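You operate a simulated robot arm through the tools that you are given. There is no shell and no other tool.

You are at the controls of a simulated robot arm. One attempt, no reset.

Task
Drop the gate, run the belt and move the tray flagged short to the small white table.
Fine: the amber lamp and the display flag it; lift it with the belt standing and spill nothing; then run on until a full tray rests against the gate, and stop.

The check looks at the end state, three seconds after you hand in, the way a careful person would. Anything else that was tipped, shoved, dropped, spilled or broken makes it a failure.

Robot
A 6-joint arm with a two-finger gripper, fixed in place. Base frame: the origin is at the foot of the arm, x ahead of it, y to its left, z up; the work surface is at about z = 0.78. Units: m, degrees, N and s.
Its first joint turns from -166.0 to 166.0 degrees. Payload 3.43 kg.
The TCP is the grasp point between the finger pads, 0.02 m short of the fingertips. In the tool frame z runs along the fingers and y along their closing line. Largest opening 0.19 m; the body of the gripper starts 0.248 m behind the TCP.
Orientation is that of the tool frame in the base frame, as a unit quaternion [x, y, z, w]. With the fingers straight down and closing along the base's y, the tool's x points along the base's -x, its y along +y and its z along -z.

Tools
- The arm moves only by the tool play_rows. Its argument "commands" is one flat list of numbers, 7 for each row, row after row: the gripper command, from -1 (shut) to 1 (fully open), values between in proportion, then the shift along the base's x, y, z in units of 20 mm (1.0 is 20 mm), then the turn, a rotation vector about the base's x, y, z in units of 5 degrees (1.0 is 5 degrees). In form: [jaw, x, y, z, ax, ay, az, jaw, x, y, z, ax, ay, az, ...]. A call has 1 to 20 rows; each row shifts and turns the commanded pose from where the row before left it. A call with a number of a shift or a turn outside -1 to 1 is refused whole. A row lasts 0.2 s, in which the tool goes at most 0.05 m and 8.6 degrees; a call with a longer step from one row to the next is refused whole, and so is a gripper value outside its range. Where a pose cannot be reached the arm comes as near as it can. A force on the tool above 40 N (or 10 N above the force at the start of the call, whichever is more), or a blocked arm, ends the call early, and 0.2 s more pass. Each finger travels about 0.153 m/s and halts on what it meets, pressing with about 32 N; the grip force reading is that of the motor and also rises with nothing between the fingers. The clock runs only during rows and for 0.2 s after the last one: add rows that do not move to give the fingers time. It gives the time, the measured TCP pose, the force on the tool (base axes), the opening and the grip force at its end, in the units of the frame above (readings bear some noise), with the torque about the TCP (base axes, N m) and any sound that the robot's microphone picked up, and new pictures: "pictures" is both (left out), scene, wrist or none.
- Cameras (640 x 400 px; columns grow to the right, rows downward): "scene" is fixed at [0.051, -0.5004, 1.4932]; the picture's right is [0.36, -0.93, 0.00], its down [-0.80, -0.31, -0.51] and it looks along [0.47, 0.18, -0.86] (base axes); focal length 214 px, centre (320, 200). "wrist" rides on the gripper at [0.07, -0.008, -0.288] in the tool frame; the picture's right is [0.12, 0.99, 0.00], its down [-0.96, 0.11, -0.25] and it looks along [-0.24, 0.03, 0.97] (tool axes); focal length 261 px, centre (320, 200). There is no depth. A picture from a camera that has moved, and an enlarged one, comes with that camera's place and axes in the base frame and with its lens.
- slide_trunk(by): slides the trunk up (or, below 0, down) by that many m; the arm rides with it, the base frame stays. It gives what a move gives, with no picture.
- inspect(camera, box): a new picture of the part [left, top, right, bottom] of that camera's present view, enlarged. The clock stands still meanwhile.
- close_job(): hands the job in; it is judged then, once.

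Nothing tells you positions but the pictures and the camera data. Unless the task says otherwise, let go and move clear before handing in.

The tools are called after ">>>" as a command line: name --argument value ..., lists and objects as JSON in quotes. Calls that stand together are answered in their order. play_rows: Moves the arm, as the interface text tells. Its arguments: {"type":"object","properties":{"commands":{"type":"array","items":{"type":"number"}},"pictures":{"type":"string","enum":["both","scene","wrist","none"]}},"required":["commands"]} The other tools are called the same way: slide_trunk (by) slides the trunk up or down; inspect (camera, box) takes an enlarged picture of a part of a camera's view; close_job () hands the job in.

At the start:

```text
t: 0.0
tcp_pos: [0.6208, -0.0674, 1.1011]
orientation: [-0.001, 1.0, 0.0, 0.0]
force: [-0.5, -0.1, -0.2]
torque: [-0.05, -0.01, -0.05]
grip_width: 0.1899
finger_force: 0.0
trunk travel left (down, up): [-0.3, 0.14]
```

scene: 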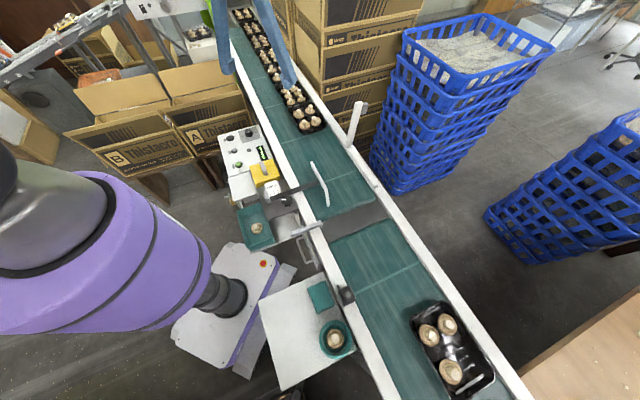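
wrist: 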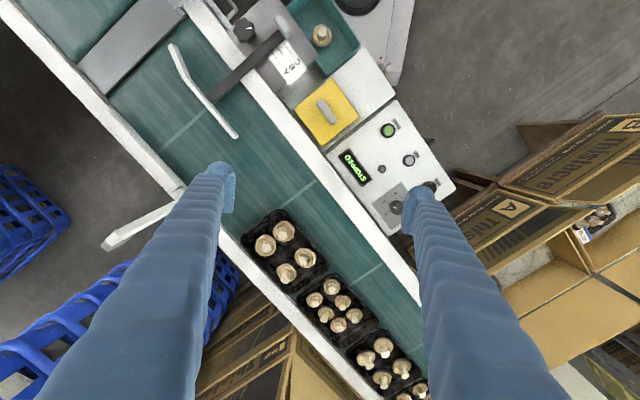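

I see a conveyor with trays of mushrooms, a control panel with a "STOPPED" display, a gate bar, and a small white table lower in the scene view. I'll look closer before moving anything.

>>> inspect --camera "scene" --box '[210, 120, 330, 195]'

>>> inspect --camera "wrist" --box '[300, 90, 460, 230]'

>>> inspect --camera "scene" --box '[220, 160, 400, 280]'

>>> inspect --camera "scene" --box '[240, 240, 520, 400]'

>>> inspect --camera "wrist" --box '[80, 0, 400, 200]'

>>> inspect --camera "scene" --box '[200, 0, 380, 150]'

```text
5.33 times, centred on (270, 158) of scene
camera zoom: at [0.051, -0.5004, 1.4932], right [0.36, -0.93, 0.0], down [-0.8, -0.31, -0.51], along [0.47, 0.18, -0.86], focal length 1144 px, centre (587, 427)
```

zoom: 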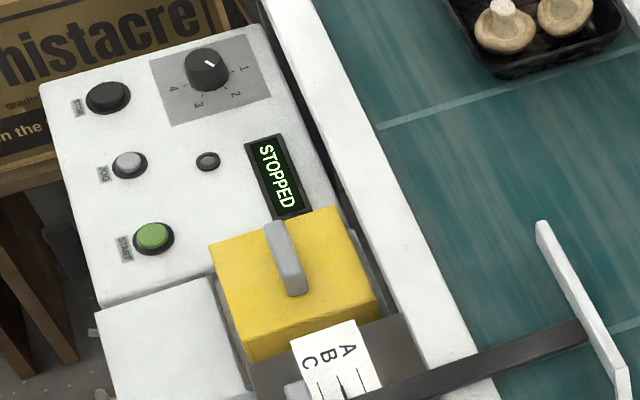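

```text
2.86 times, centred on (380, 160) of wrist
camera zoom: at [0.5512, -0.0762, 1.3905], right [-0.12, 0.99, 0.0], down [0.96, 0.12, 0.25], along [0.24, 0.03, -0.97], focal length 745 px, centre (149, 314)
```

zoom: 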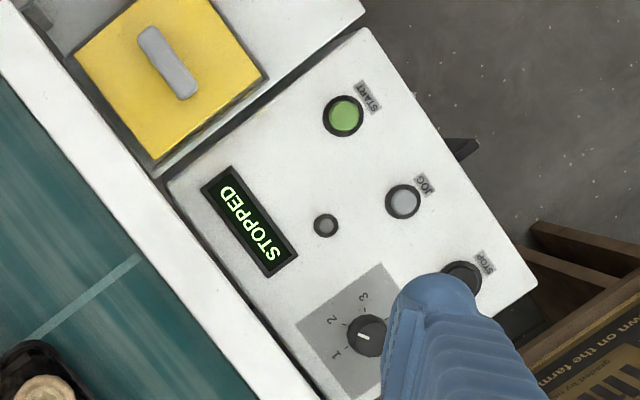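

```text
3.33 times, centred on (310, 220) of scene
camera zoom: at [0.051, -0.5004, 1.4932], right [0.36, -0.93, 0.0], down [-0.8, -0.31, -0.51], along [0.47, 0.18, -0.86], focal length 715 px, centre (353, 133)
```

zoom: 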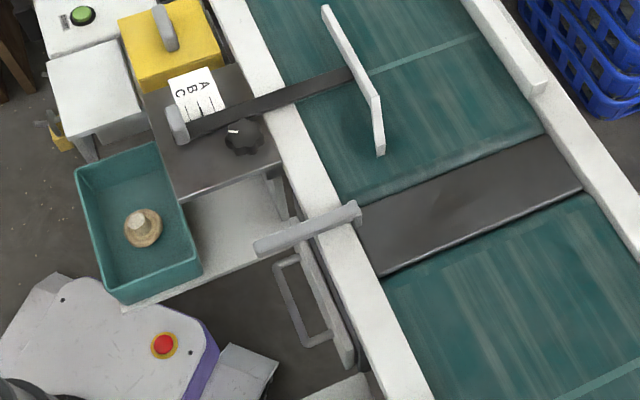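

```text
2.29 times, centred on (380, 320) of scene
camera zoom: at [0.051, -0.5004, 1.4932], right [0.36, -0.93, 0.0], down [-0.8, -0.31, -0.51], along [0.47, 0.18, -0.86], focal length 490 px, centre (183, -74)
```

zoom: 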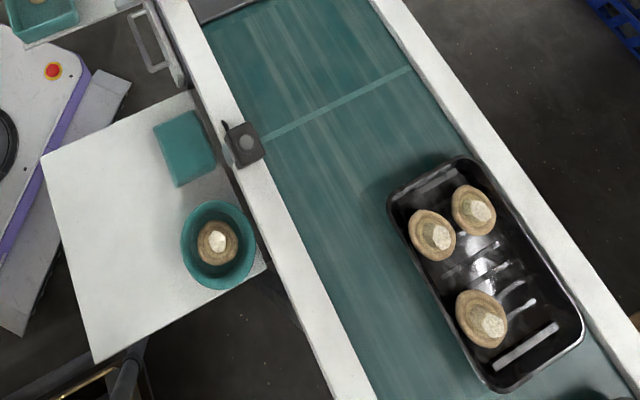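

```text
2.00 times, centred on (240, 100) of wrist
camera zoom: at [0.5512, -0.0762, 1.3905], right [-0.12, 0.99, 0.0], down [0.96, 0.12, 0.25], along [0.24, 0.03, -0.97], focal length 521 px, centre (480, 400)
```

zoom: 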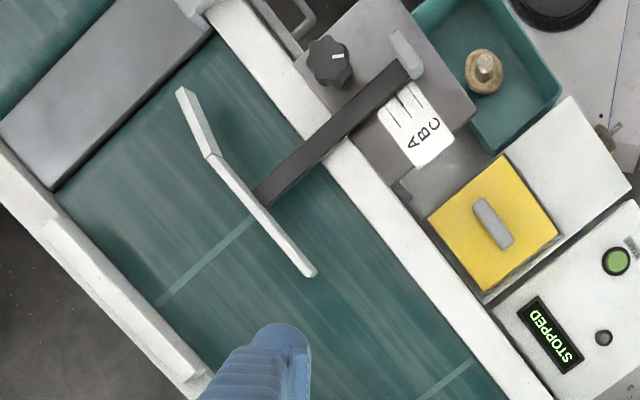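

```text
2.67 times, centred on (290, 75) of scene
camera zoom: at [0.051, -0.5004, 1.4932], right [0.36, -0.93, 0.0], down [-0.8, -0.31, -0.51], along [0.47, 0.18, -0.86], focal length 572 px, centre (400, 533)
```

zoom: 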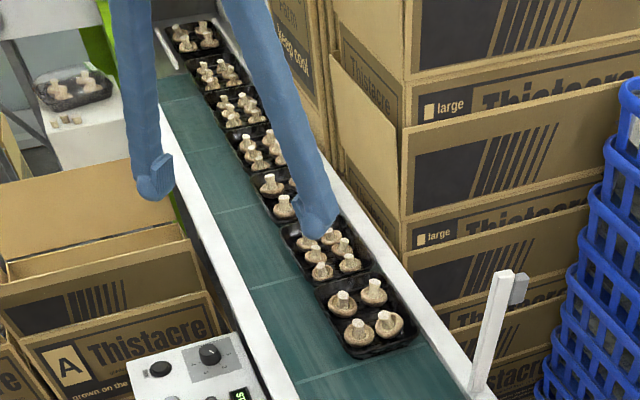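

The belt runs diagonally, from far-ahead towards the right-rear. I still need to tell which part is the gate and which is the lamp, so I'm zooming in on more details.

>>> inspect --camera "scene" --box '[320, 85, 400, 200]'

>>> inspect --camera "scene" --box '[270, 190, 350, 250]'

>>> inspect --camera "scene" --box '[325, 275, 375, 315]'

>>> inspect --camera "scene" --box '[225, 115, 285, 165]'

>>> inspect --camera "wrist" --box '[80, 150, 250, 270]'

>>> inspect --camera "wrist" --box '[190, 170, 450, 400]'

>>> inspect --camera "scene" --box '[120, 0, 330, 130]'

>>> inspect --camera "scene" --box '[380, 280, 520, 400]'

```text
3.48 times, centred on (360, 142) of scene
camera zoom: at [0.051, -0.5004, 1.4932], right [0.36, -0.93, 0.0], down [-0.8, -0.31, -0.51], along [0.47, 0.18, -0.86], focal length 746 px, centre (181, 400)
```

zoom: 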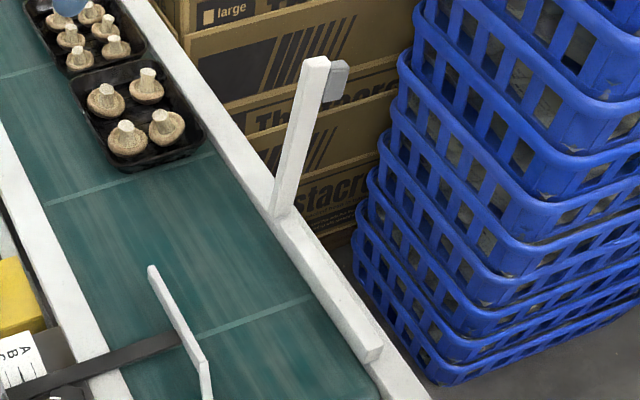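

```text
6.67 times, centred on (310, 220) of scene
camera zoom: at [0.051, -0.5004, 1.4932], right [0.36, -0.93, 0.0], down [-0.8, -0.31, -0.51], along [0.47, 0.18, -0.86], focal length 1430 px, centre (387, 67)
```

zoom: 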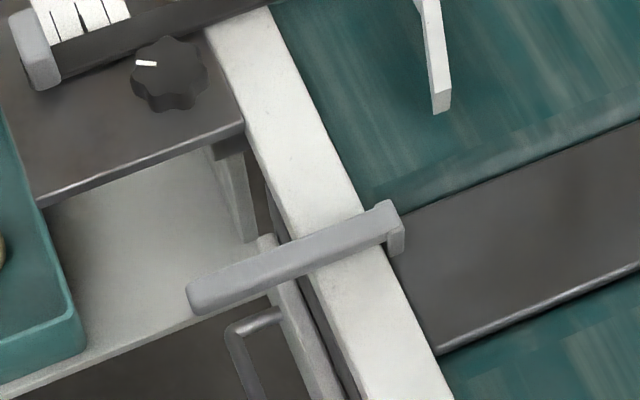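

```text
10.00 times, centred on (350, 295) of scene
camera zoom: at [0.051, -0.5004, 1.4932], right [0.36, -0.93, 0.0], down [-0.8, -0.31, -0.51], along [0.47, 0.18, -0.86], focal length 2145 px, centre (20, -750)
```

zoom: 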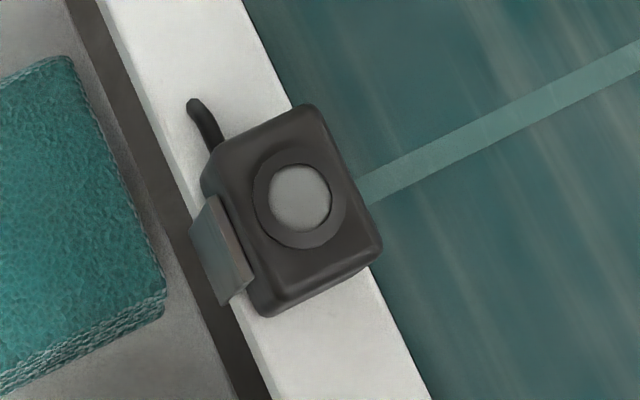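

```text
8.00 times, centred on (255, 140) of scene
camera zoom: at [0.051, -0.5004, 1.4932], right [0.36, -0.93, 0.0], down [-0.8, -0.31, -0.51], along [0.47, 0.18, -0.86], focal length 1716 px, centre (840, 680)
```

zoom: 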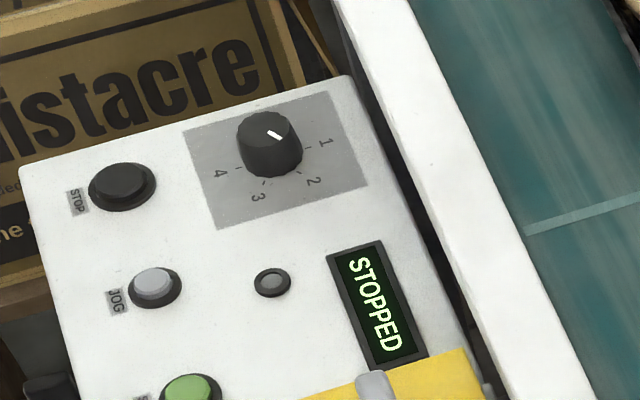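

```text
3.33 times, centred on (165, 210) of wrist
camera zoom: at [0.5512, -0.0762, 1.3905], right [-0.12, 0.99, 0.0], down [0.96, 0.12, 0.25], along [0.24, 0.03, -0.97], focal length 869 px, centre (837, 167)
```

zoom: 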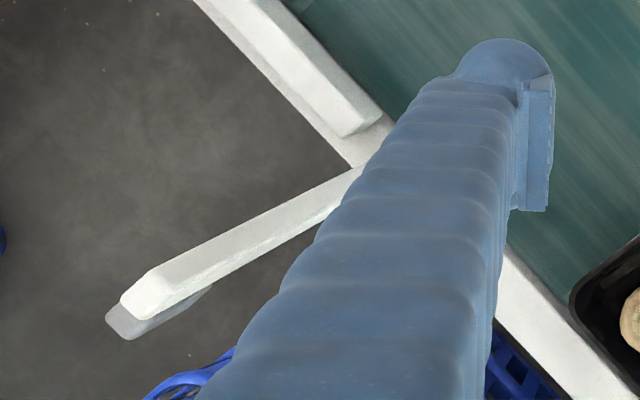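

```text
1.74 times, centred on (320, 285) of wrist
camera zoom: at [0.5512, -0.0762, 1.3905], right [-0.12, 0.99, 0.0], down [0.96, 0.12, 0.25], along [0.24, 0.03, -0.97], focal length 453 px, centre (320, 52)
```

zoom: 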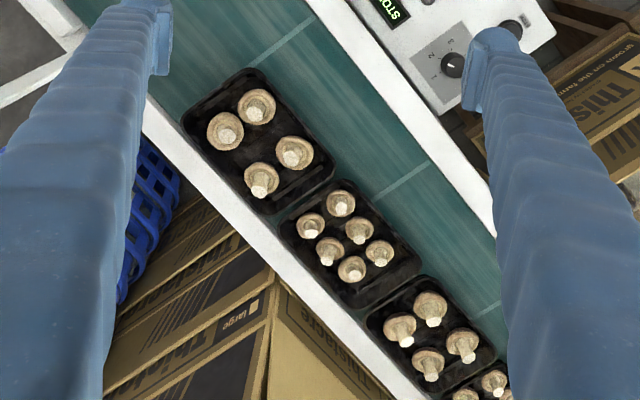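

```text
3.05 times, centred on (225, 65) of scene
camera zoom: at [0.051, -0.5004, 1.4932], right [0.36, -0.93, 0.0], down [-0.8, -0.31, -0.51], along [0.47, 0.18, -0.86], focal length 654 px, centre (610, 611)
```

zoom: 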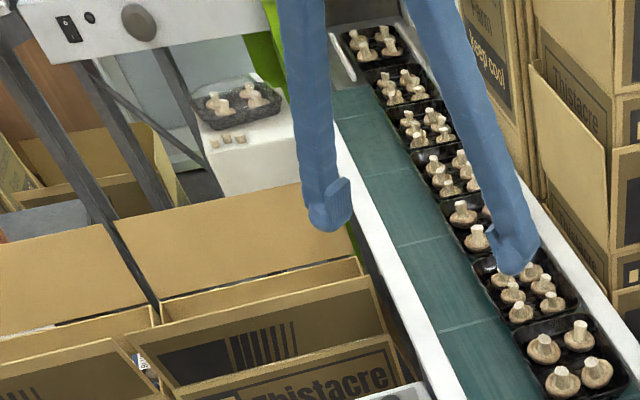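

```text
3.33 times, centred on (450, 340) of scene
camera zoom: at [0.051, -0.5004, 1.4932], right [0.36, -0.93, 0.0], down [-0.8, -0.31, -0.51], along [0.47, 0.18, -0.86], focal length 715 px, centre (-113, -267)
```

zoom: 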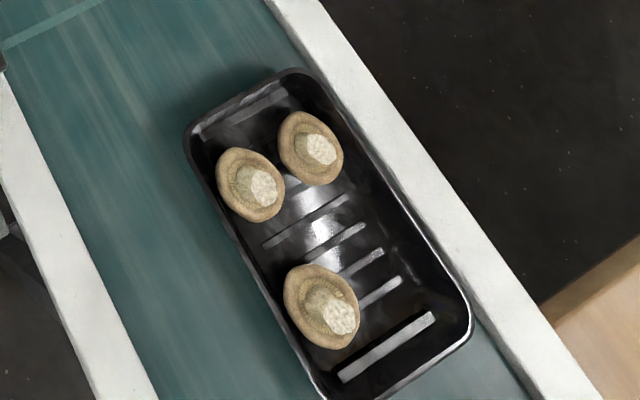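

The upright white arm on the right rail, near (0.74, -0.38), looks like the raised gate. I'll move the tool up over the belt for better views of it, the lever and the downstream end.

>>> play_rows --commands '[1, -0.2, -1, 0.3, 0, 0, 0, 1, -0.2, -1, 0.3, 0, 0, 0, 1, -0.2, -1, 0.3, 0, 0, 0, 1, -0.2, -1, 0.3, 0, 0, 0, 1, -0.2, -1, 0.3, 0, 0, 0, 1, -0.2, -1, 0.3, 0, 0, 0, 1, -0.2, -1, 0.3, 0, 0, 0, 1, -0.2, -1, 0.3, 0, 0, 0, 1, -0.2, -1, 0.3, 0, 0, 0, 1, -0.2, -1, 0.3, 0, 0, 0, 1, -0.2, -1, 0, 0, 0, 0, 1, -0.2, -1, 0, 0, 0, 0, 1, 0, 0, 0, 0, 0, 0]'

```text
t: 2.8
tcp_pos: [0.5708, -0.3081, 1.1628]
orientation: [-0.001, 1.0, 0.0, -0.001]
force: [-0.4, -0.5, -1.5]
torque: [0.02, 0.01, 0.02]
grip_width: 0.1899
finger_force: 0.1
trunk travel left (down, up): [-0.3, 0.14]
camera wrist: at [0.5021, -0.317, 1.452], right [-0.12, 0.99, 0.0], down [0.96, 0.12, 0.25], along [0.24, 0.03, -0.97], focal length 261 px, centre (320, 200)
```

scene: 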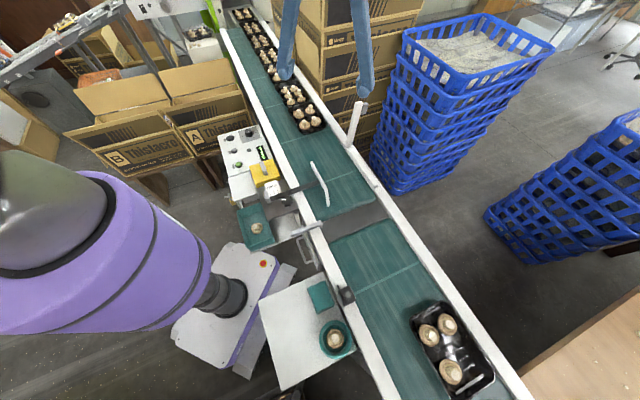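
wrist: 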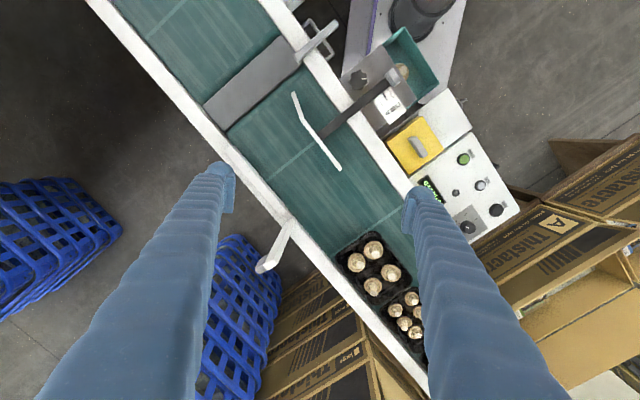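

>>> inspect --camera "wrist" --box '[220, 180, 330, 290]'

>>> inspect --camera "wrist" --box '[180, 0, 360, 120]'

>>> inspect --camera "wrist" --box '[290, 20, 450, 150]'

>>> inspect --camera "wrist" --box '[380, 90, 540, 250]'

>>> inspect --camera "wrist" --box '[320, 210, 440, 330]'

```text
3.64 times, centred on (275, 235) of wrist
camera zoom: at [0.5021, -0.317, 1.452], right [-0.12, 0.99, 0.0], down [0.96, 0.12, 0.25], along [0.24, 0.03, -0.97], focal length 948 px, centre (484, 73)
```

zoom: 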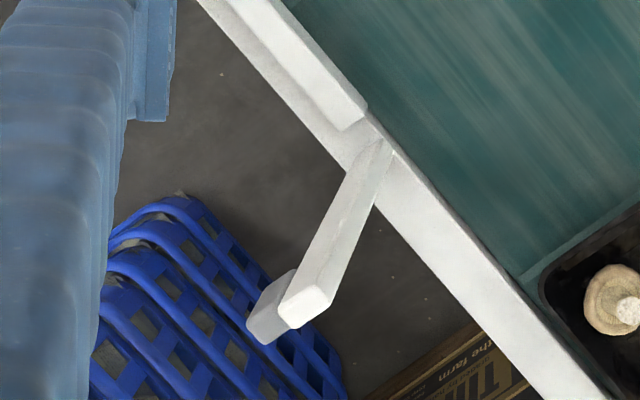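

```text
3.33 times, centred on (270, 60) of wrist
camera zoom: at [0.5021, -0.317, 1.452], right [-0.12, 0.99, 0.0], down [0.96, 0.12, 0.25], along [0.24, 0.03, -0.97], focal length 869 px, centre (487, 667)
```

zoom: 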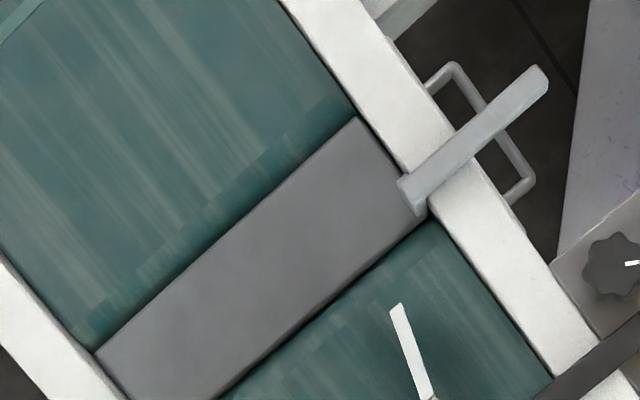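

```text
3.08 times, centred on (370, 85) of wrist
camera zoom: at [0.5021, -0.317, 1.452], right [-0.12, 0.99, 0.0], down [0.96, 0.12, 0.25], along [0.24, 0.03, -0.97], focal length 802 px, centre (166, 554)
```

zoom: 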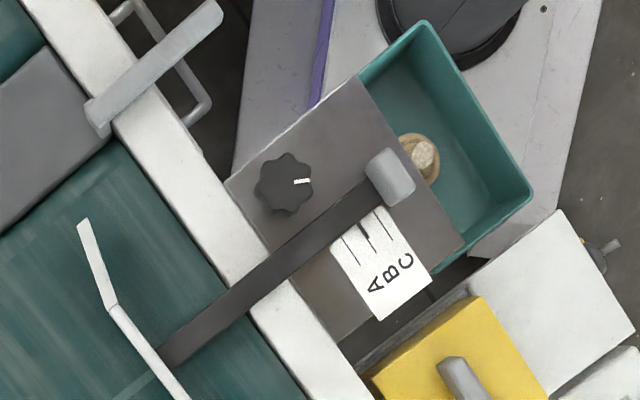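

```text
2.50 times, centred on (460, 170) of wrist
camera zoom: at [0.5021, -0.317, 1.452], right [-0.12, 0.99, 0.0], down [0.96, 0.12, 0.25], along [0.24, 0.03, -0.97], focal length 652 px, centre (-30, 275)
```

zoom: 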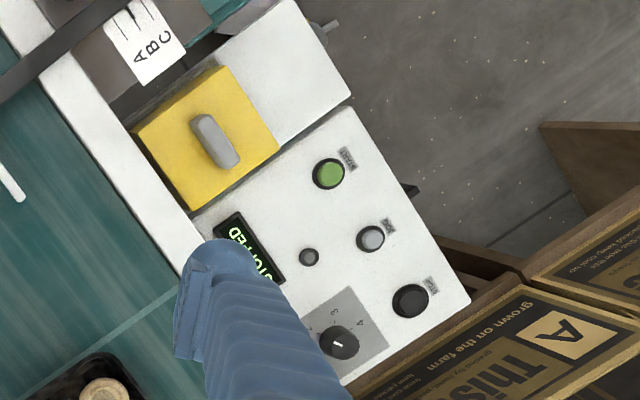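

```text
3.33 times, centred on (380, 270) of wrist
camera zoom: at [0.5021, -0.317, 1.452], right [-0.12, 0.99, 0.0], down [0.96, 0.12, 0.25], along [0.24, 0.03, -0.97], focal length 869 px, centre (120, -33)
```

zoom: 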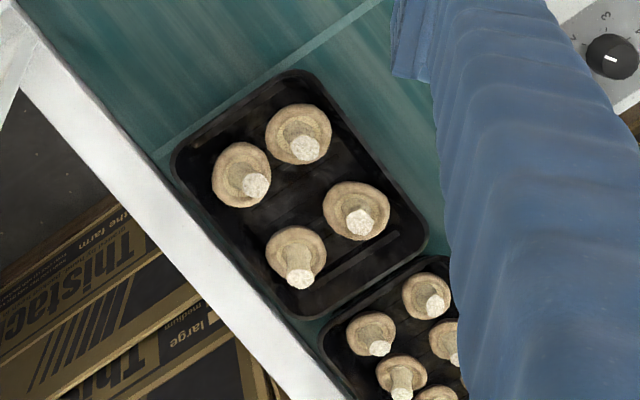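

The gate is a post about 0.2 m tall, hinged on the right rail at roughly (0.74, -0.38) with its top near z = 1.0. I'll close the fingers, yaw the tool -45° to line up with the belt, and go high to the outer side of the post.

>>> play_rows --commands '[-1, 0.93, -0.53, 0, 0, 0, -1, -1, 0.93, -0.53, 0, 0, 0, -1, -1, 0.93, -0.53, 0, 0, 0, -1, -1, 0.93, -0.53, 0, 0, 0, -1, -1, 0.93, -0.53, 0, 0, 0, -1, -1, 0.93, -0.53, 0, 0, 0, -1, -1, 0.93, -0.53, 0, 0, 0, -1, -1, 0.93, -0.53, 0, 0, 0, -1, -1, 0.93, -0.53, 0, 0, 0, -1, -1, 0.93, -0.53, 0, 0, 0, 0, -1, 0.93, -0.53, 0, 0, 0, 0, -1, 0.93, -0.53, 0, 0, 0, 0, -1, 0, 0, 0, 0, 0, 0]'

```text
t: 5.6
tcp_pos: [0.798, -0.4353, 1.1631]
orientation: [0.382, 0.924, 0.0, 0.0]
force: [-0.2, -0.3, -0.3]
torque: [0.04, -0.05, -0.01]
grip_width: 0.0
finger_force: 32.2
trunk travel left (down, up): [-0.3, 0.14]
camera wrist: at [0.7423, -0.39, 1.4509], right [0.62, 0.79, 0.0], down [0.76, -0.6, 0.25], along [0.19, -0.15, -0.97], focal length 261 px, centre (320, 200)
```

scene: 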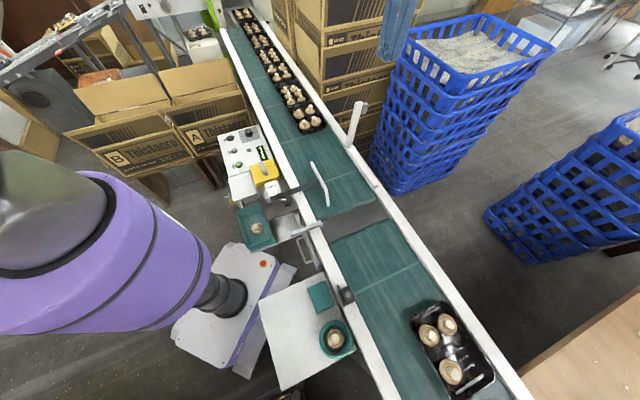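
wrist: 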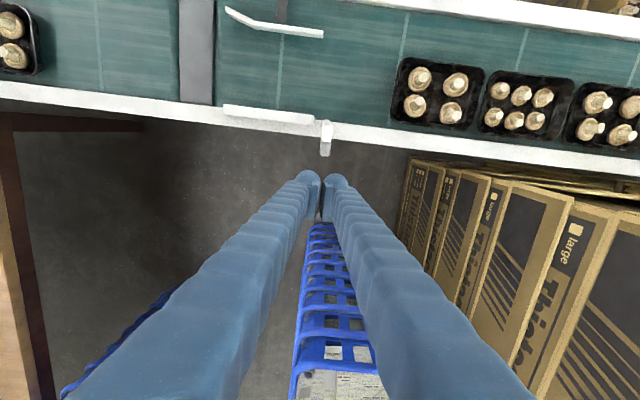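

>>> inspect --camera "wrist" --box '[210, 80, 370, 200]'

>>> inspect --camera "wrist" --box '[380, 40, 640, 160]'

```text
3.33 times, centred on (290, 140) of wrist
camera zoom: at [0.7423, -0.39, 1.4509], right [0.62, 0.79, 0.0], down [0.76, -0.6, 0.25], along [0.19, -0.15, -0.97], focal length 869 px, centre (420, 400)
```

zoom: 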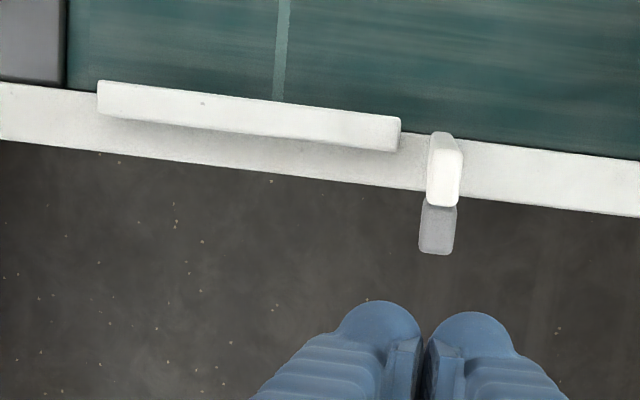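

```text
2.46 times, centred on (510, 100) of wrist
camera zoom: at [0.7423, -0.39, 1.4509], right [0.62, 0.79, 0.0], down [0.76, -0.6, 0.25], along [0.19, -0.15, -0.97], focal length 642 px, centre (-148, 446)
```

zoom: 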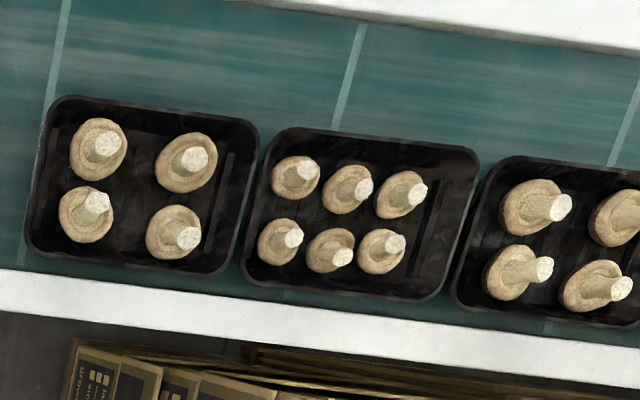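

The post top is at about (0.745, -0.376), with a grey tab on its outer side. I'll descend just outside the tab and then check.

>>> play_rows --commands '[-1, 0.35, -0.35, 0, 0, 0, 0, -1, 0, 0, -1, 0, 0, 0, -1, 0, 0, -1, 0, 0, 0, -1, 0, 0, -1, 0, 0, 0, -1, 0, 0, -1, 0, 0, 0, -1, 0, 0, -1, 0, 0, 0, -1, 0, 0, -1, 0, 0, 0, -1, 0, 0, -1, 0, 0, 0, -1, 0, 0, -1, 0, 0, 0, -1, 0, 0, -1, 0, 0, 0, -1, 0, 0, -1, 0, 0, 0, -1, 0, 0, 0, 0, 0, 0]'

```text
t: 8.2
tcp_pos: [0.8039, -0.4433, 0.9622]
orientation: [0.382, 0.924, 0.0, 0.0]
force: [0.1, 0.2, -0.6]
torque: [0.02, 0.03, 0.0]
grip_width: 0.0
finger_force: 32.2
trunk travel left (down, up): [-0.3, 0.14]
camera wrist: at [0.7482, -0.3993, 1.2506], right [0.62, 0.79, 0.0], down [0.76, -0.6, 0.25], along [0.19, -0.15, -0.97], focal length 261 px, centre (320, 200)
```

scene: 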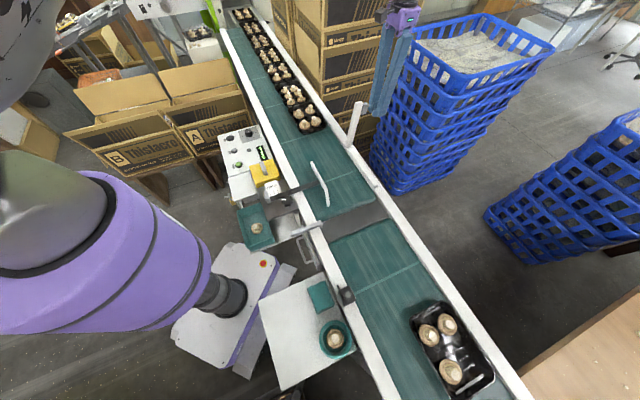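
wrist: 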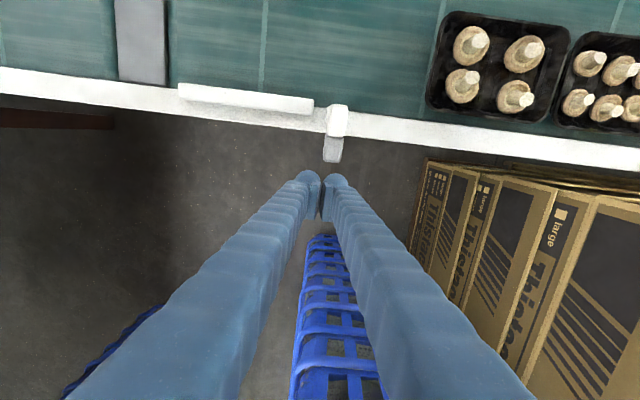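

The fingertips are outside the tab. I'll shift slightly along the belt and then pull inward towards the robot to tip the gate.

>>> play_rows --commands '[-1, 0.3, 0.28, 0, 0, 0, 0, -1, -0.5, 0.5, 0, 0, 0, 0, -1, -0.5, 0.5, 0, 0, 0, 0, -1, -0.5, 0.5, 0, 0, 0, 0, -1, -0.5, 0.5, 0, 0, 0, 0, -1, -0.5, 0.5, 0, 0, 0, 0, -1, -0.5, 0.5, 0, 0, 0, 0, -1, 0, 0, 0, 0, 0, 0]'

```text
t: 10.0
tcp_pos: [0.7495, -0.3757, 0.96]
orientation: [0.382, 0.924, 0.0, -0.001]
force: [-0.3, 1.0, 1.1]
torque: [-0.03, 0.0, -0.04]
grip_width: 0.0
finger_force: 34.2
trunk travel left (down, up): [-0.3, 0.14]
camera wrist: at [0.6945, -0.3318, 1.2494], right [0.62, 0.79, 0.0], down [0.76, -0.6, 0.25], along [0.19, -0.15, -0.97], focal length 261 px, centre (320, 200)
```

scene: 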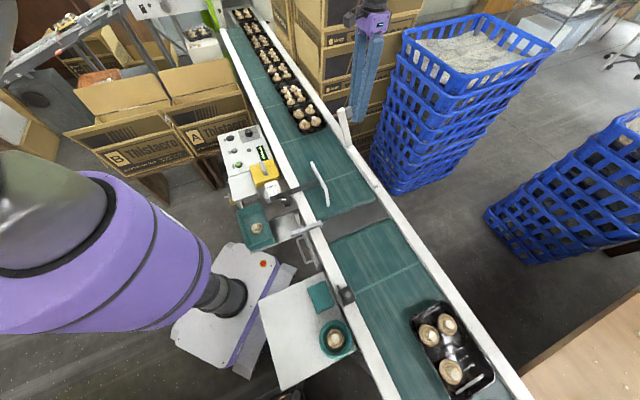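
wrist: 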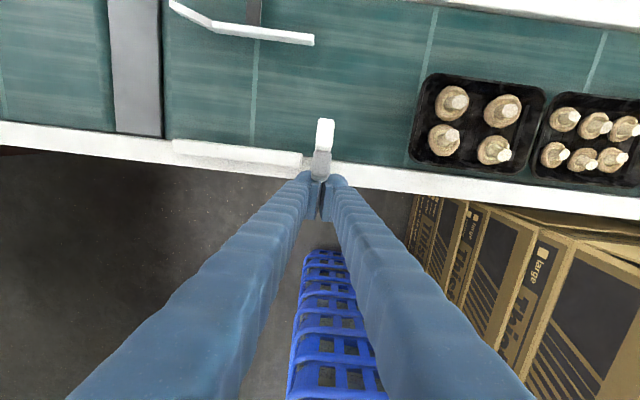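

The gate is tilting inward easily. I'll keep following it across the belt.

>>> play_rows --commands '[-1, -0.5, 0.5, 0, 0, 0, 0, -1, -0.5, 0.5, 0, 0, 0, 0, -1, -0.5, 0.5, 0, 0, 0, 0, -1, -0.5, 0.5, 0, 0, 0, 0, -1, -0.5, 0.5, -0.3, 0, 0, 0, -1, 0, 0, 0, 0, 0, 0]'

```text
t: 11.4
tcp_pos: [0.6986, -0.3278, 0.9576]
orientation: [0.381, 0.924, 0.0, 0.0]
force: [0.1, 0.5, 0.1]
torque: [-0.04, 0.05, -0.01]
grip_width: 0.0003
finger_force: 33.8
trunk travel left (down, up): [-0.3, 0.14]
camera wrist: at [0.6432, -0.2837, 1.2463], right [0.62, 0.79, 0.0], down [0.76, -0.6, 0.25], along [0.19, -0.15, -0.97], focal length 261 px, centre (320, 200)
```

scene: 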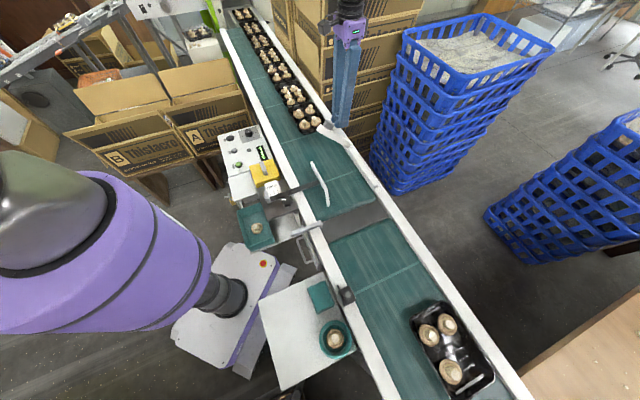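
wrist: 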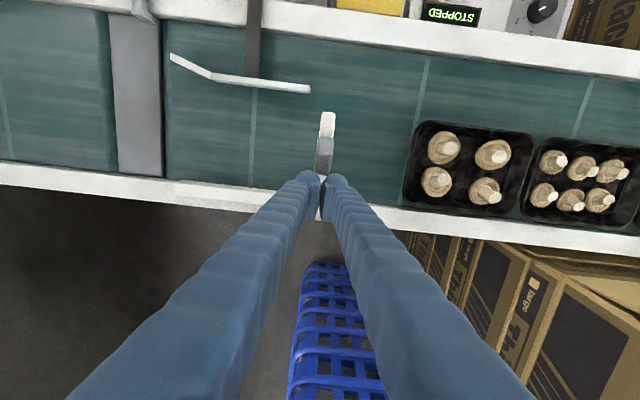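

>>> inspect --camera "scene" --box '[300, 90, 380, 170]'

>>> inspect --camera "wrist" --box '[260, 80, 380, 230]'

```text
5.00 times, centred on (340, 130) of scene
camera zoom: at [0.051, -0.5004, 1.4932], right [0.36, -0.93, 0.0], down [-0.8, -0.31, -0.51], along [0.47, 0.18, -0.86], focal length 1072 px, centre (220, 550)
```

zoom: 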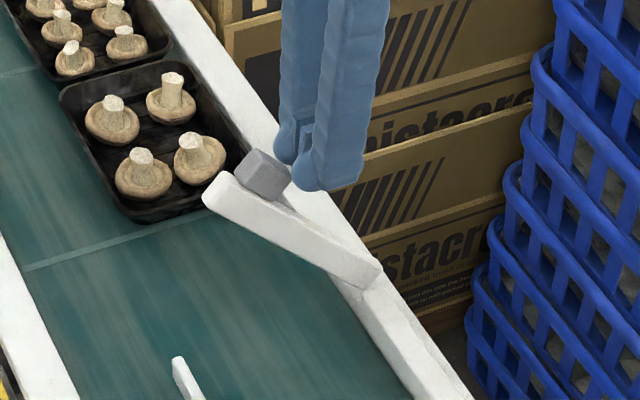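

```text
2.67 times, centred on (320, 155) of wrist
camera zoom: at [0.6432, -0.2837, 1.2463], right [0.62, 0.79, 0.0], down [0.76, -0.6, 0.25], along [0.19, -0.15, -0.97], focal length 695 px, centre (320, 320)
```

zoom: 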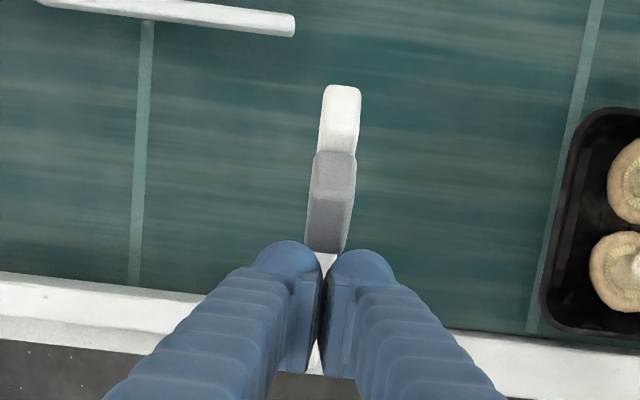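

The gate is at about 45° and holds its angle. I'll keep pushing inward with a slight descent.

>>> play_rows --commands '[-1, -0.5, 0.5, 0, 0, 0, 0, -1, -0.5, 0.5, -0.2, 0, 0, 0, -1, -0.5, 0.5, -0.3, 0, 0, 0, -1, -0.5, 0.5, -0.4, 0, 0, 0, -1, -0.5, 0.5, -0.5, 0, 0, 0, -1, 0, 0, 0, 0, 0, 0]'

>>> inspect --camera "scene" --box '[280, 90, 380, 190]'

```text
t: 12.8
tcp_pos: [0.6472, -0.276, 0.9298]
orientation: [0.382, 0.924, 0.0, -0.001]
force: [-1.1, 0.4, 0.1]
torque: [-0.02, 0.01, 0.0]
grip_width: 0.0
finger_force: 34.4
trunk travel left (down, up): [-0.3, 0.14]
camera wrist: at [0.5923, -0.2323, 1.2179], right [0.62, 0.79, 0.0], down [0.76, -0.6, 0.25], along [0.19, -0.15, -0.97], focal length 261 px, centre (320, 200)
```

scene: 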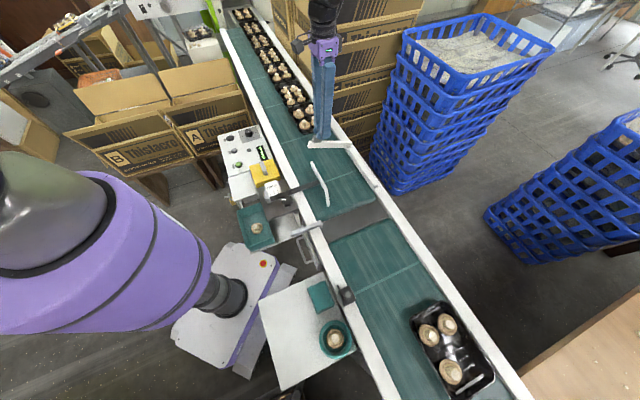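
wrist: 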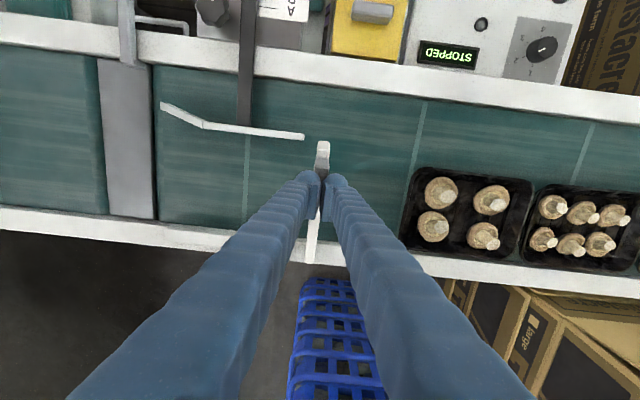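

```text
4.00 times, centred on (330, 140) of scene
camera zoom: at [0.051, -0.5004, 1.4932], right [0.36, -0.93, 0.0], down [-0.8, -0.31, -0.51], along [0.47, 0.18, -0.86], focal length 858 px, centre (280, 440)
```

zoom: 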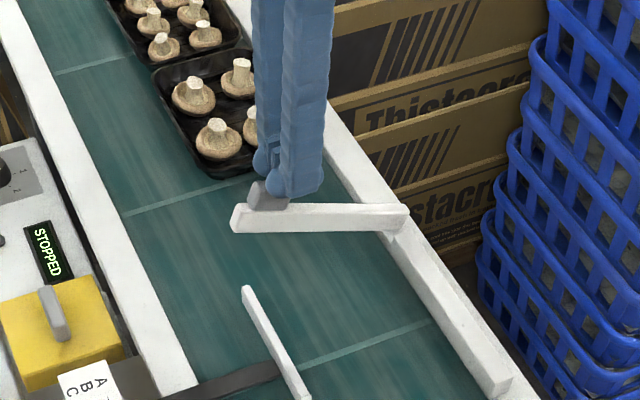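

The gate is about 70-75° down with the fingertips over the bar next to its tab. Now I'll press it down gently.

>>> play_rows --commands '[-1, 0.2, -0.2, 0, 0, 0, 0, -1, 0, 0, -0.4, 0, 0, 0, -1, 0, 0, -0.4, 0, 0, 0, -1, 0, 0, -0.4, 0, 0, 0, -1, 0, 0, -0.4, 0, 0, 0, -1, 0, 0, -0.4, 0, 0, 0, -1, 0, 0, -0.4, 0, 0, 0, -1, 0, 0, 0, 0, 0, 0]'

>>> inspect --camera "scene" --box '[280, 90, 380, 190]'

```text
t: 14.6
tcp_pos: [0.6511, -0.2811, 0.8783]
orientation: [0.382, 0.924, 0.0, 0.0]
force: [-0.4, -0.7, -0.5]
torque: [0.01, -0.02, -0.01]
grip_width: 0.0
finger_force: 34.8
trunk travel left (down, up): [-0.3, 0.14]
camera wrist: at [0.5972, -0.236, 1.1678], right [0.62, 0.79, 0.0], down [0.76, -0.6, 0.25], along [0.19, -0.15, -0.97], focal length 261 px, centre (320, 200)
```

scene: 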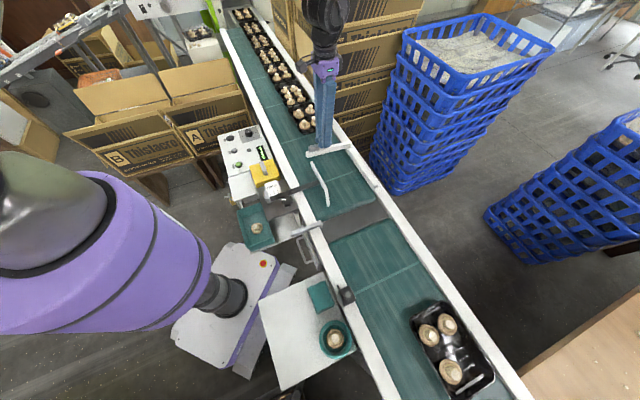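
wrist: 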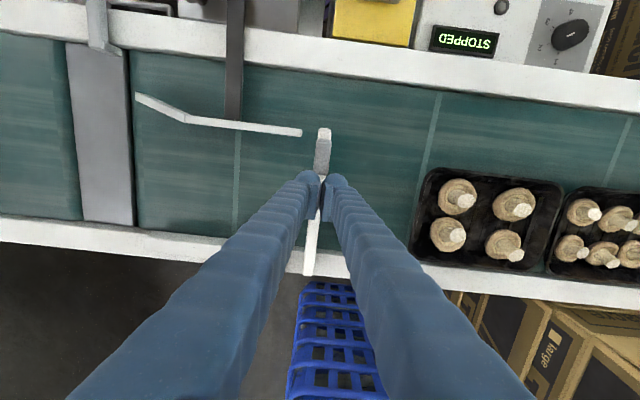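

```text
4.00 times, centred on (330, 140) of scene
camera zoom: at [0.051, -0.5004, 1.4932], right [0.36, -0.93, 0.0], down [-0.8, -0.31, -0.51], along [0.47, 0.18, -0.86], focal length 858 px, centre (280, 440)
```

zoom: 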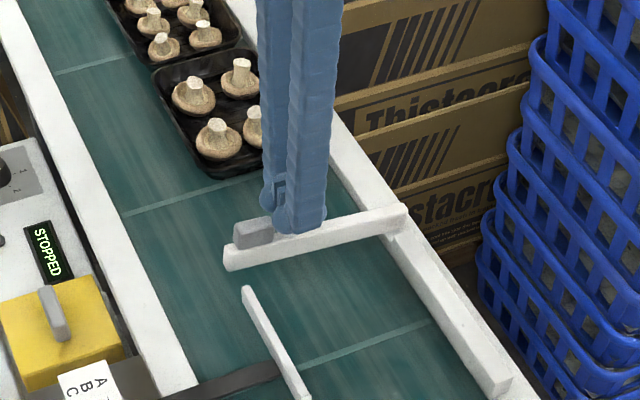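

>>> play_rows --commands '[-1, 0, 0, -0.3, 0, 0, 0, -1, 0, 0, -0.3, 0, 0, 0, -1, 0, 0, -0.3, 0, 0, 0, -1, 0, 0, -0.3, 0, 0, 0, -1, 0, 0, 0, 0, 0, 0]' --pictures "scene"

>>> inspect --camera "scene" --box '[280, 90, 380, 190]'

```text
t: 15.8
tcp_pos: [0.6522, -0.2816, 0.8553]
orientation: [0.381, 0.925, 0.0, 0.0]
force: [0.0, 0.2, 0.3]
torque: [-0.01, -0.01, 0.01]
grip_width: 0.0
finger_force: 34.1
trunk travel left (down, up): [-0.3, 0.14]
```

scene: 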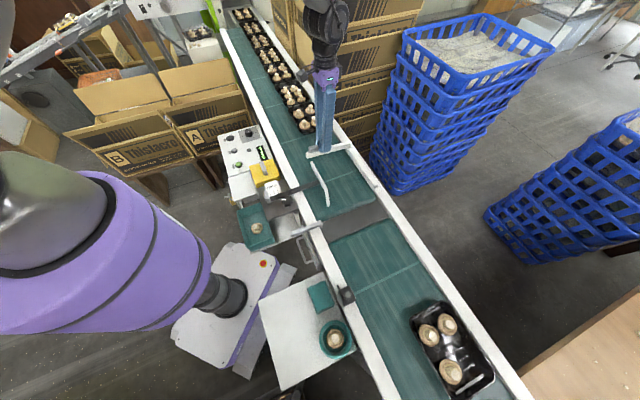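

```text
4.00 times, centred on (330, 140) of scene
camera zoom: at [0.051, -0.5004, 1.4932], right [0.36, -0.93, 0.0], down [-0.8, -0.31, -0.51], along [0.47, 0.18, -0.86], focal length 858 px, centre (280, 440)
```

zoom: 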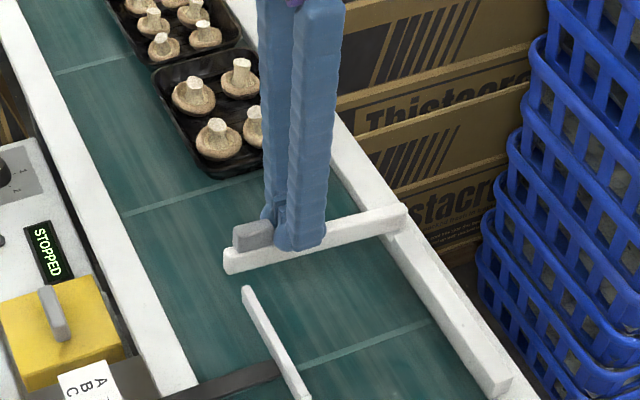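

>>> play_rows --commands '[-1, 0, 0, -0.3, 0, 0, 0, -1, 0, 0, -0.3, 0, 0, 0, -1, 0, 0, -0.2, 0, 0, 0, -1, 0, 0, 0, 0, 0, 0]' --pictures "none"

>>> inspect --camera "scene" --box '[280, 90, 380, 190]'

>>> inspect --camera "wrist" --box '[240, 80, 640, 330]'

```text
t: 16.8
tcp_pos: [0.6508, -0.2792, 0.8434]
orientation: [0.382, 0.924, 0.0, 0.0]
force: [-9.2, -2.9, 37.7]
torque: [-0.36, 0.37, -0.02]
grip_width: 0.0
finger_force: 34.2
trunk travel left (down, up): [-0.3, 0.14]
```

```text
4.00 times, centred on (330, 140) of scene
camera zoom: at [0.051, -0.5004, 1.4932], right [0.36, -0.93, 0.0], down [-0.8, -0.31, -0.51], along [0.47, 0.18, -0.86], focal length 858 px, centre (280, 440)
```

zoom: 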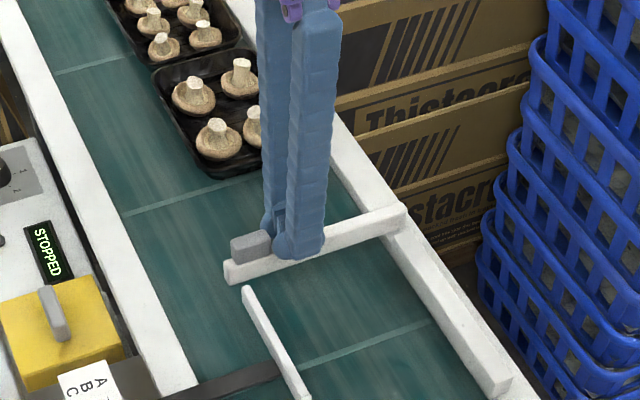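

```text
1.60 times, centred on (440, 205) of wrist
camera zoom: at [0.5961, -0.236, 1.1309], right [0.62, 0.79, 0.0], down [0.76, -0.6, 0.25], along [0.2, -0.15, -0.97], focal length 417 px, centre (128, 192)
```

zoom: 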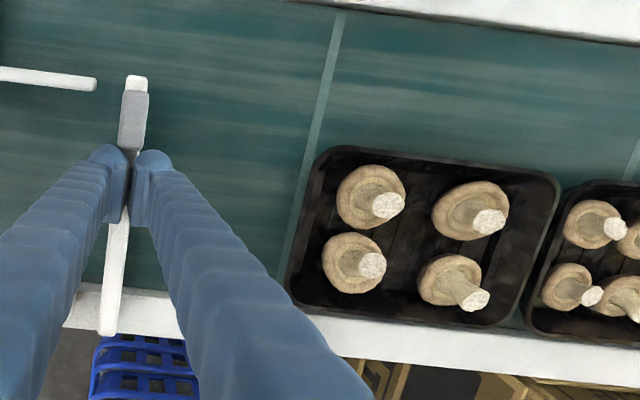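

The gate is fully down, since pressing it met a hard stop at z≈0.82. Next I'll rise and move above the control panel to locate the buttons precisely.

>>> play_rows --commands '[-1, 0, 0, 1, 0, 0, 0, -1, 0, 0, 1, 0, 0, 0, -1, 0, 0, 1, 0, 0, 0, -1, 0, 0, 1, 0, 0, 0, -1, -0.3, 1, 1, 0, 0, 0, -1, -0.3, 1, 1, 0, 0, 0, -1, -0.3, 1, 1, 0, 0, 0, -1, -0.3, 1, 1, 0, 0, 0, -1, -0.3, 1, 1, 0, 0, 0, -1, -0.3, 1, 1, 0, 0, 0, -1, -0.3, 1, 0, 0, 0, 0, -1, -0.3, 1, 0, 0, 0, 0, -1, -0.3, 1, 0, 0, 0, 0, -1, -0.3, 1, 0, 0, 0, 0, -1, -0.3, 1, 0, 0, 0, 0, -1, -0.3, 1, 0, 0, 0, 0, -1, -0.3, 1, 0, 0, 0, 0, -1, -0.3, 1, 0, 0, 0, 0, -1, -0.3, 1, 0, 0, 0, 0, -1, 0, 0, 0, 0, 0, 0]'

```text
t: 21.0
tcp_pos: [0.5614, 0.0195, 1.0423]
orientation: [0.382, 0.924, -0.001, 0.0]
force: [0.5, -0.5, -0.2]
torque: [-0.03, -0.01, -0.01]
grip_width: 0.0003
finger_force: 34.3
trunk travel left (down, up): [-0.3, 0.14]
camera wrist: at [0.507, 0.064, 1.3302], right [0.62, 0.79, 0.0], down [0.76, -0.6, 0.25], along [0.19, -0.15, -0.97], focal length 261 px, centre (320, 200)
```

scene: 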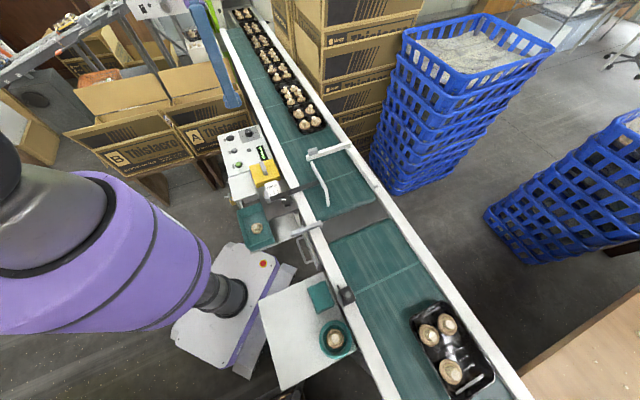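
wrist: 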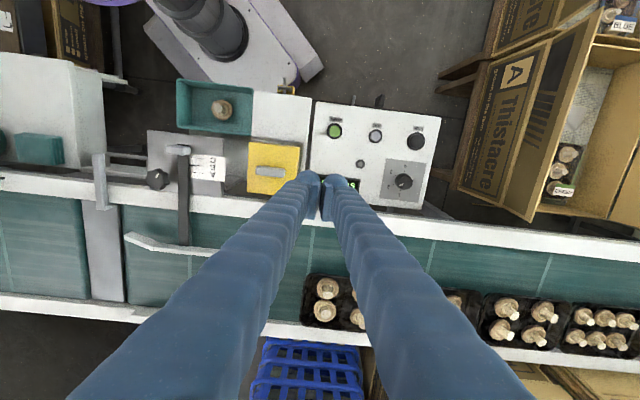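

The panel is clear from here: START ≈ (0.519, 0.094), JOG ≈ (0.586, 0.167), STOP ≈ (0.653, 0.232), with tops at z≈0.71. Before running the belt I want to see where its downstream end leads, because a tray is already standing there.

>>> play_rows --commands '[-1, 0, -1, 0.4, 0, 0, 0, -1, 0, -1, 0.4, 0, 0, 0, -1, 0, -1, 0.4, 0, 0, 0, -1, 0, -1, 0.4, 0, 0, 0, -1, 0, -1, 0.4, 0, 0, 0, -1, 0, -1, 0.4, 0, 0, 0, -1, 0, -1, 0.4, 0, 0, 0, -1, 0, -1, 0.4, 0, 0, 0, -1, -0.2, -1, 0, 0, 0, 0, -1, -0.2, -1, 0, 0, 0, 0, -1, -0.2, -1, 0, 0, 0, 0, -1, -0.2, -1, 0, 0, 0, 0, -1, -0.3, -1, 0, 0, 0, -1, -1, -0.3, -1, 0, 0, 0, -1, -1, -0.5, -1, 0, 0, 0, -1, -1, -0.5, -1, 0, 0, 0, -1, -1, -0.5, -1, 0, 0, 0, -1, -1, -1, -1, 0, 0, 0, -1, -1, -1, -1, 0, 0, 0, -1, -1, -1, -1, 0, 0, 0, -1]' --pictures "none"

>>> play_rows --commands '[-1, -1, -0.9, 0, 0, 0, -1, -1, -1, -0.9, 0, 0, 0, 0, -1, -1, -0.9, 0, 0, 0, 0, -1, -1, -0.9, 0, 0, 0, 0, -1, -1, -0.9, 0, 0, 0, 0, -1, -1, -0.9, 0, 0, 0, 0, -1, -1, -0.9, 0, 0, 0, 0, -1, -1, -0.9, 0, 0, 0, 0, -1, -1, -0.9, 0, 0, 0, 0, -1, -1, -0.9, 0, 0, 0, 0, -1, -1, -0.9, 0, 0, 0, 0, -1, -1, -0.9, 0, 0, 0, 0, -1, -1, -0.9, 0, 0, 0, 0, -1, -1, -0.9, 0, 0, 0, 0, -1, 0, 0, 0, 0, 0, 0]'

```text
t: 25.2
tcp_pos: [0.4444, -0.3823, 1.1074]
orientation: [0.675, 0.738, 0.001, -0.001]
force: [0.1, 0.0, 0.1]
torque: [0.01, -0.06, -0.01]
grip_width: 0.0003
finger_force: 34.5
trunk travel left (down, up): [-0.3, 0.14]
```

```text
t: 28.4
tcp_pos: [0.1656, -0.6343, 1.1048]
orientation: [0.707, 0.707, 0.0, 0.0]
force: [0.1, -0.4, -0.8]
torque: [0.05, -0.01, -0.02]
grip_width: 0.0001
finger_force: 34.4
trunk travel left (down, up): [-0.3, 0.14]
camera wrist: at [0.1574, -0.5621, 1.3942], right [0.99, 0.12, 0.0], down [0.12, -0.96, 0.25], along [0.03, -0.25, -0.97], focal length 261 px, centre (320, 200)
```

scene: 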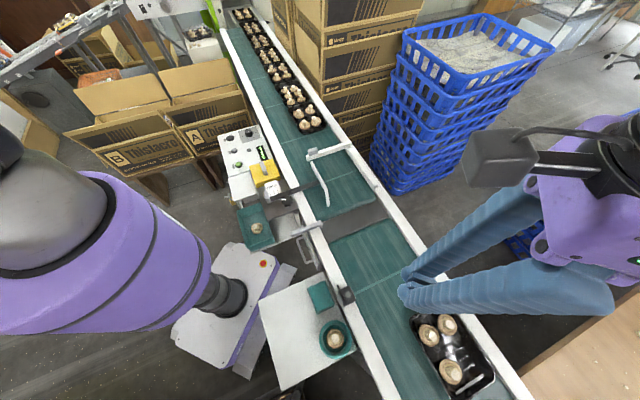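
wrist: 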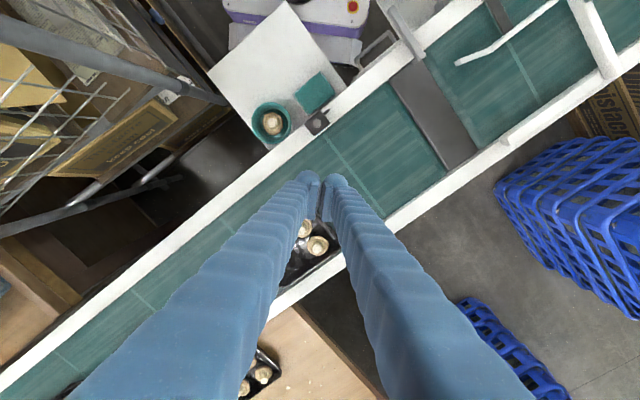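

>>> inspect --camera "wrist" --box '[0, 240, 320, 400]'

>>> inspect --camera "wrist" --box '[200, 0, 380, 150]'

```text
2.00 times, centred on (160, 320) of wrist
camera zoom: at [0.1574, -0.5621, 1.3942], right [0.99, 0.12, 0.0], down [0.12, -0.96, 0.25], along [0.03, -0.25, -0.97], focal length 521 px, centre (640, -40)
```

zoom: 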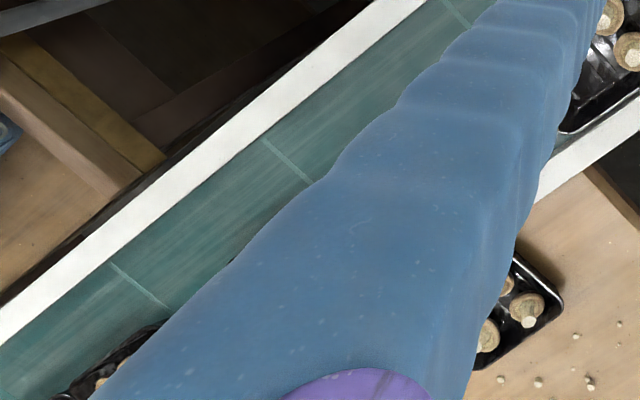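

```text
2.67 times, centred on (290, 75) of wrist
camera zoom: at [0.1574, -0.5621, 1.3942], right [0.99, 0.12, 0.0], down [0.12, -0.96, 0.25], along [0.03, -0.25, -0.97], focal length 695 px, centre (400, 533)
```

zoom: 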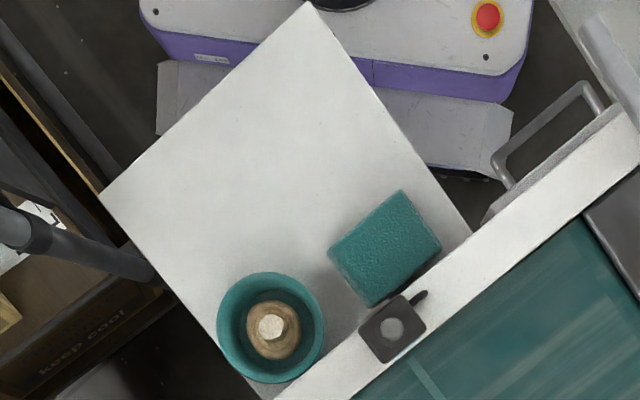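

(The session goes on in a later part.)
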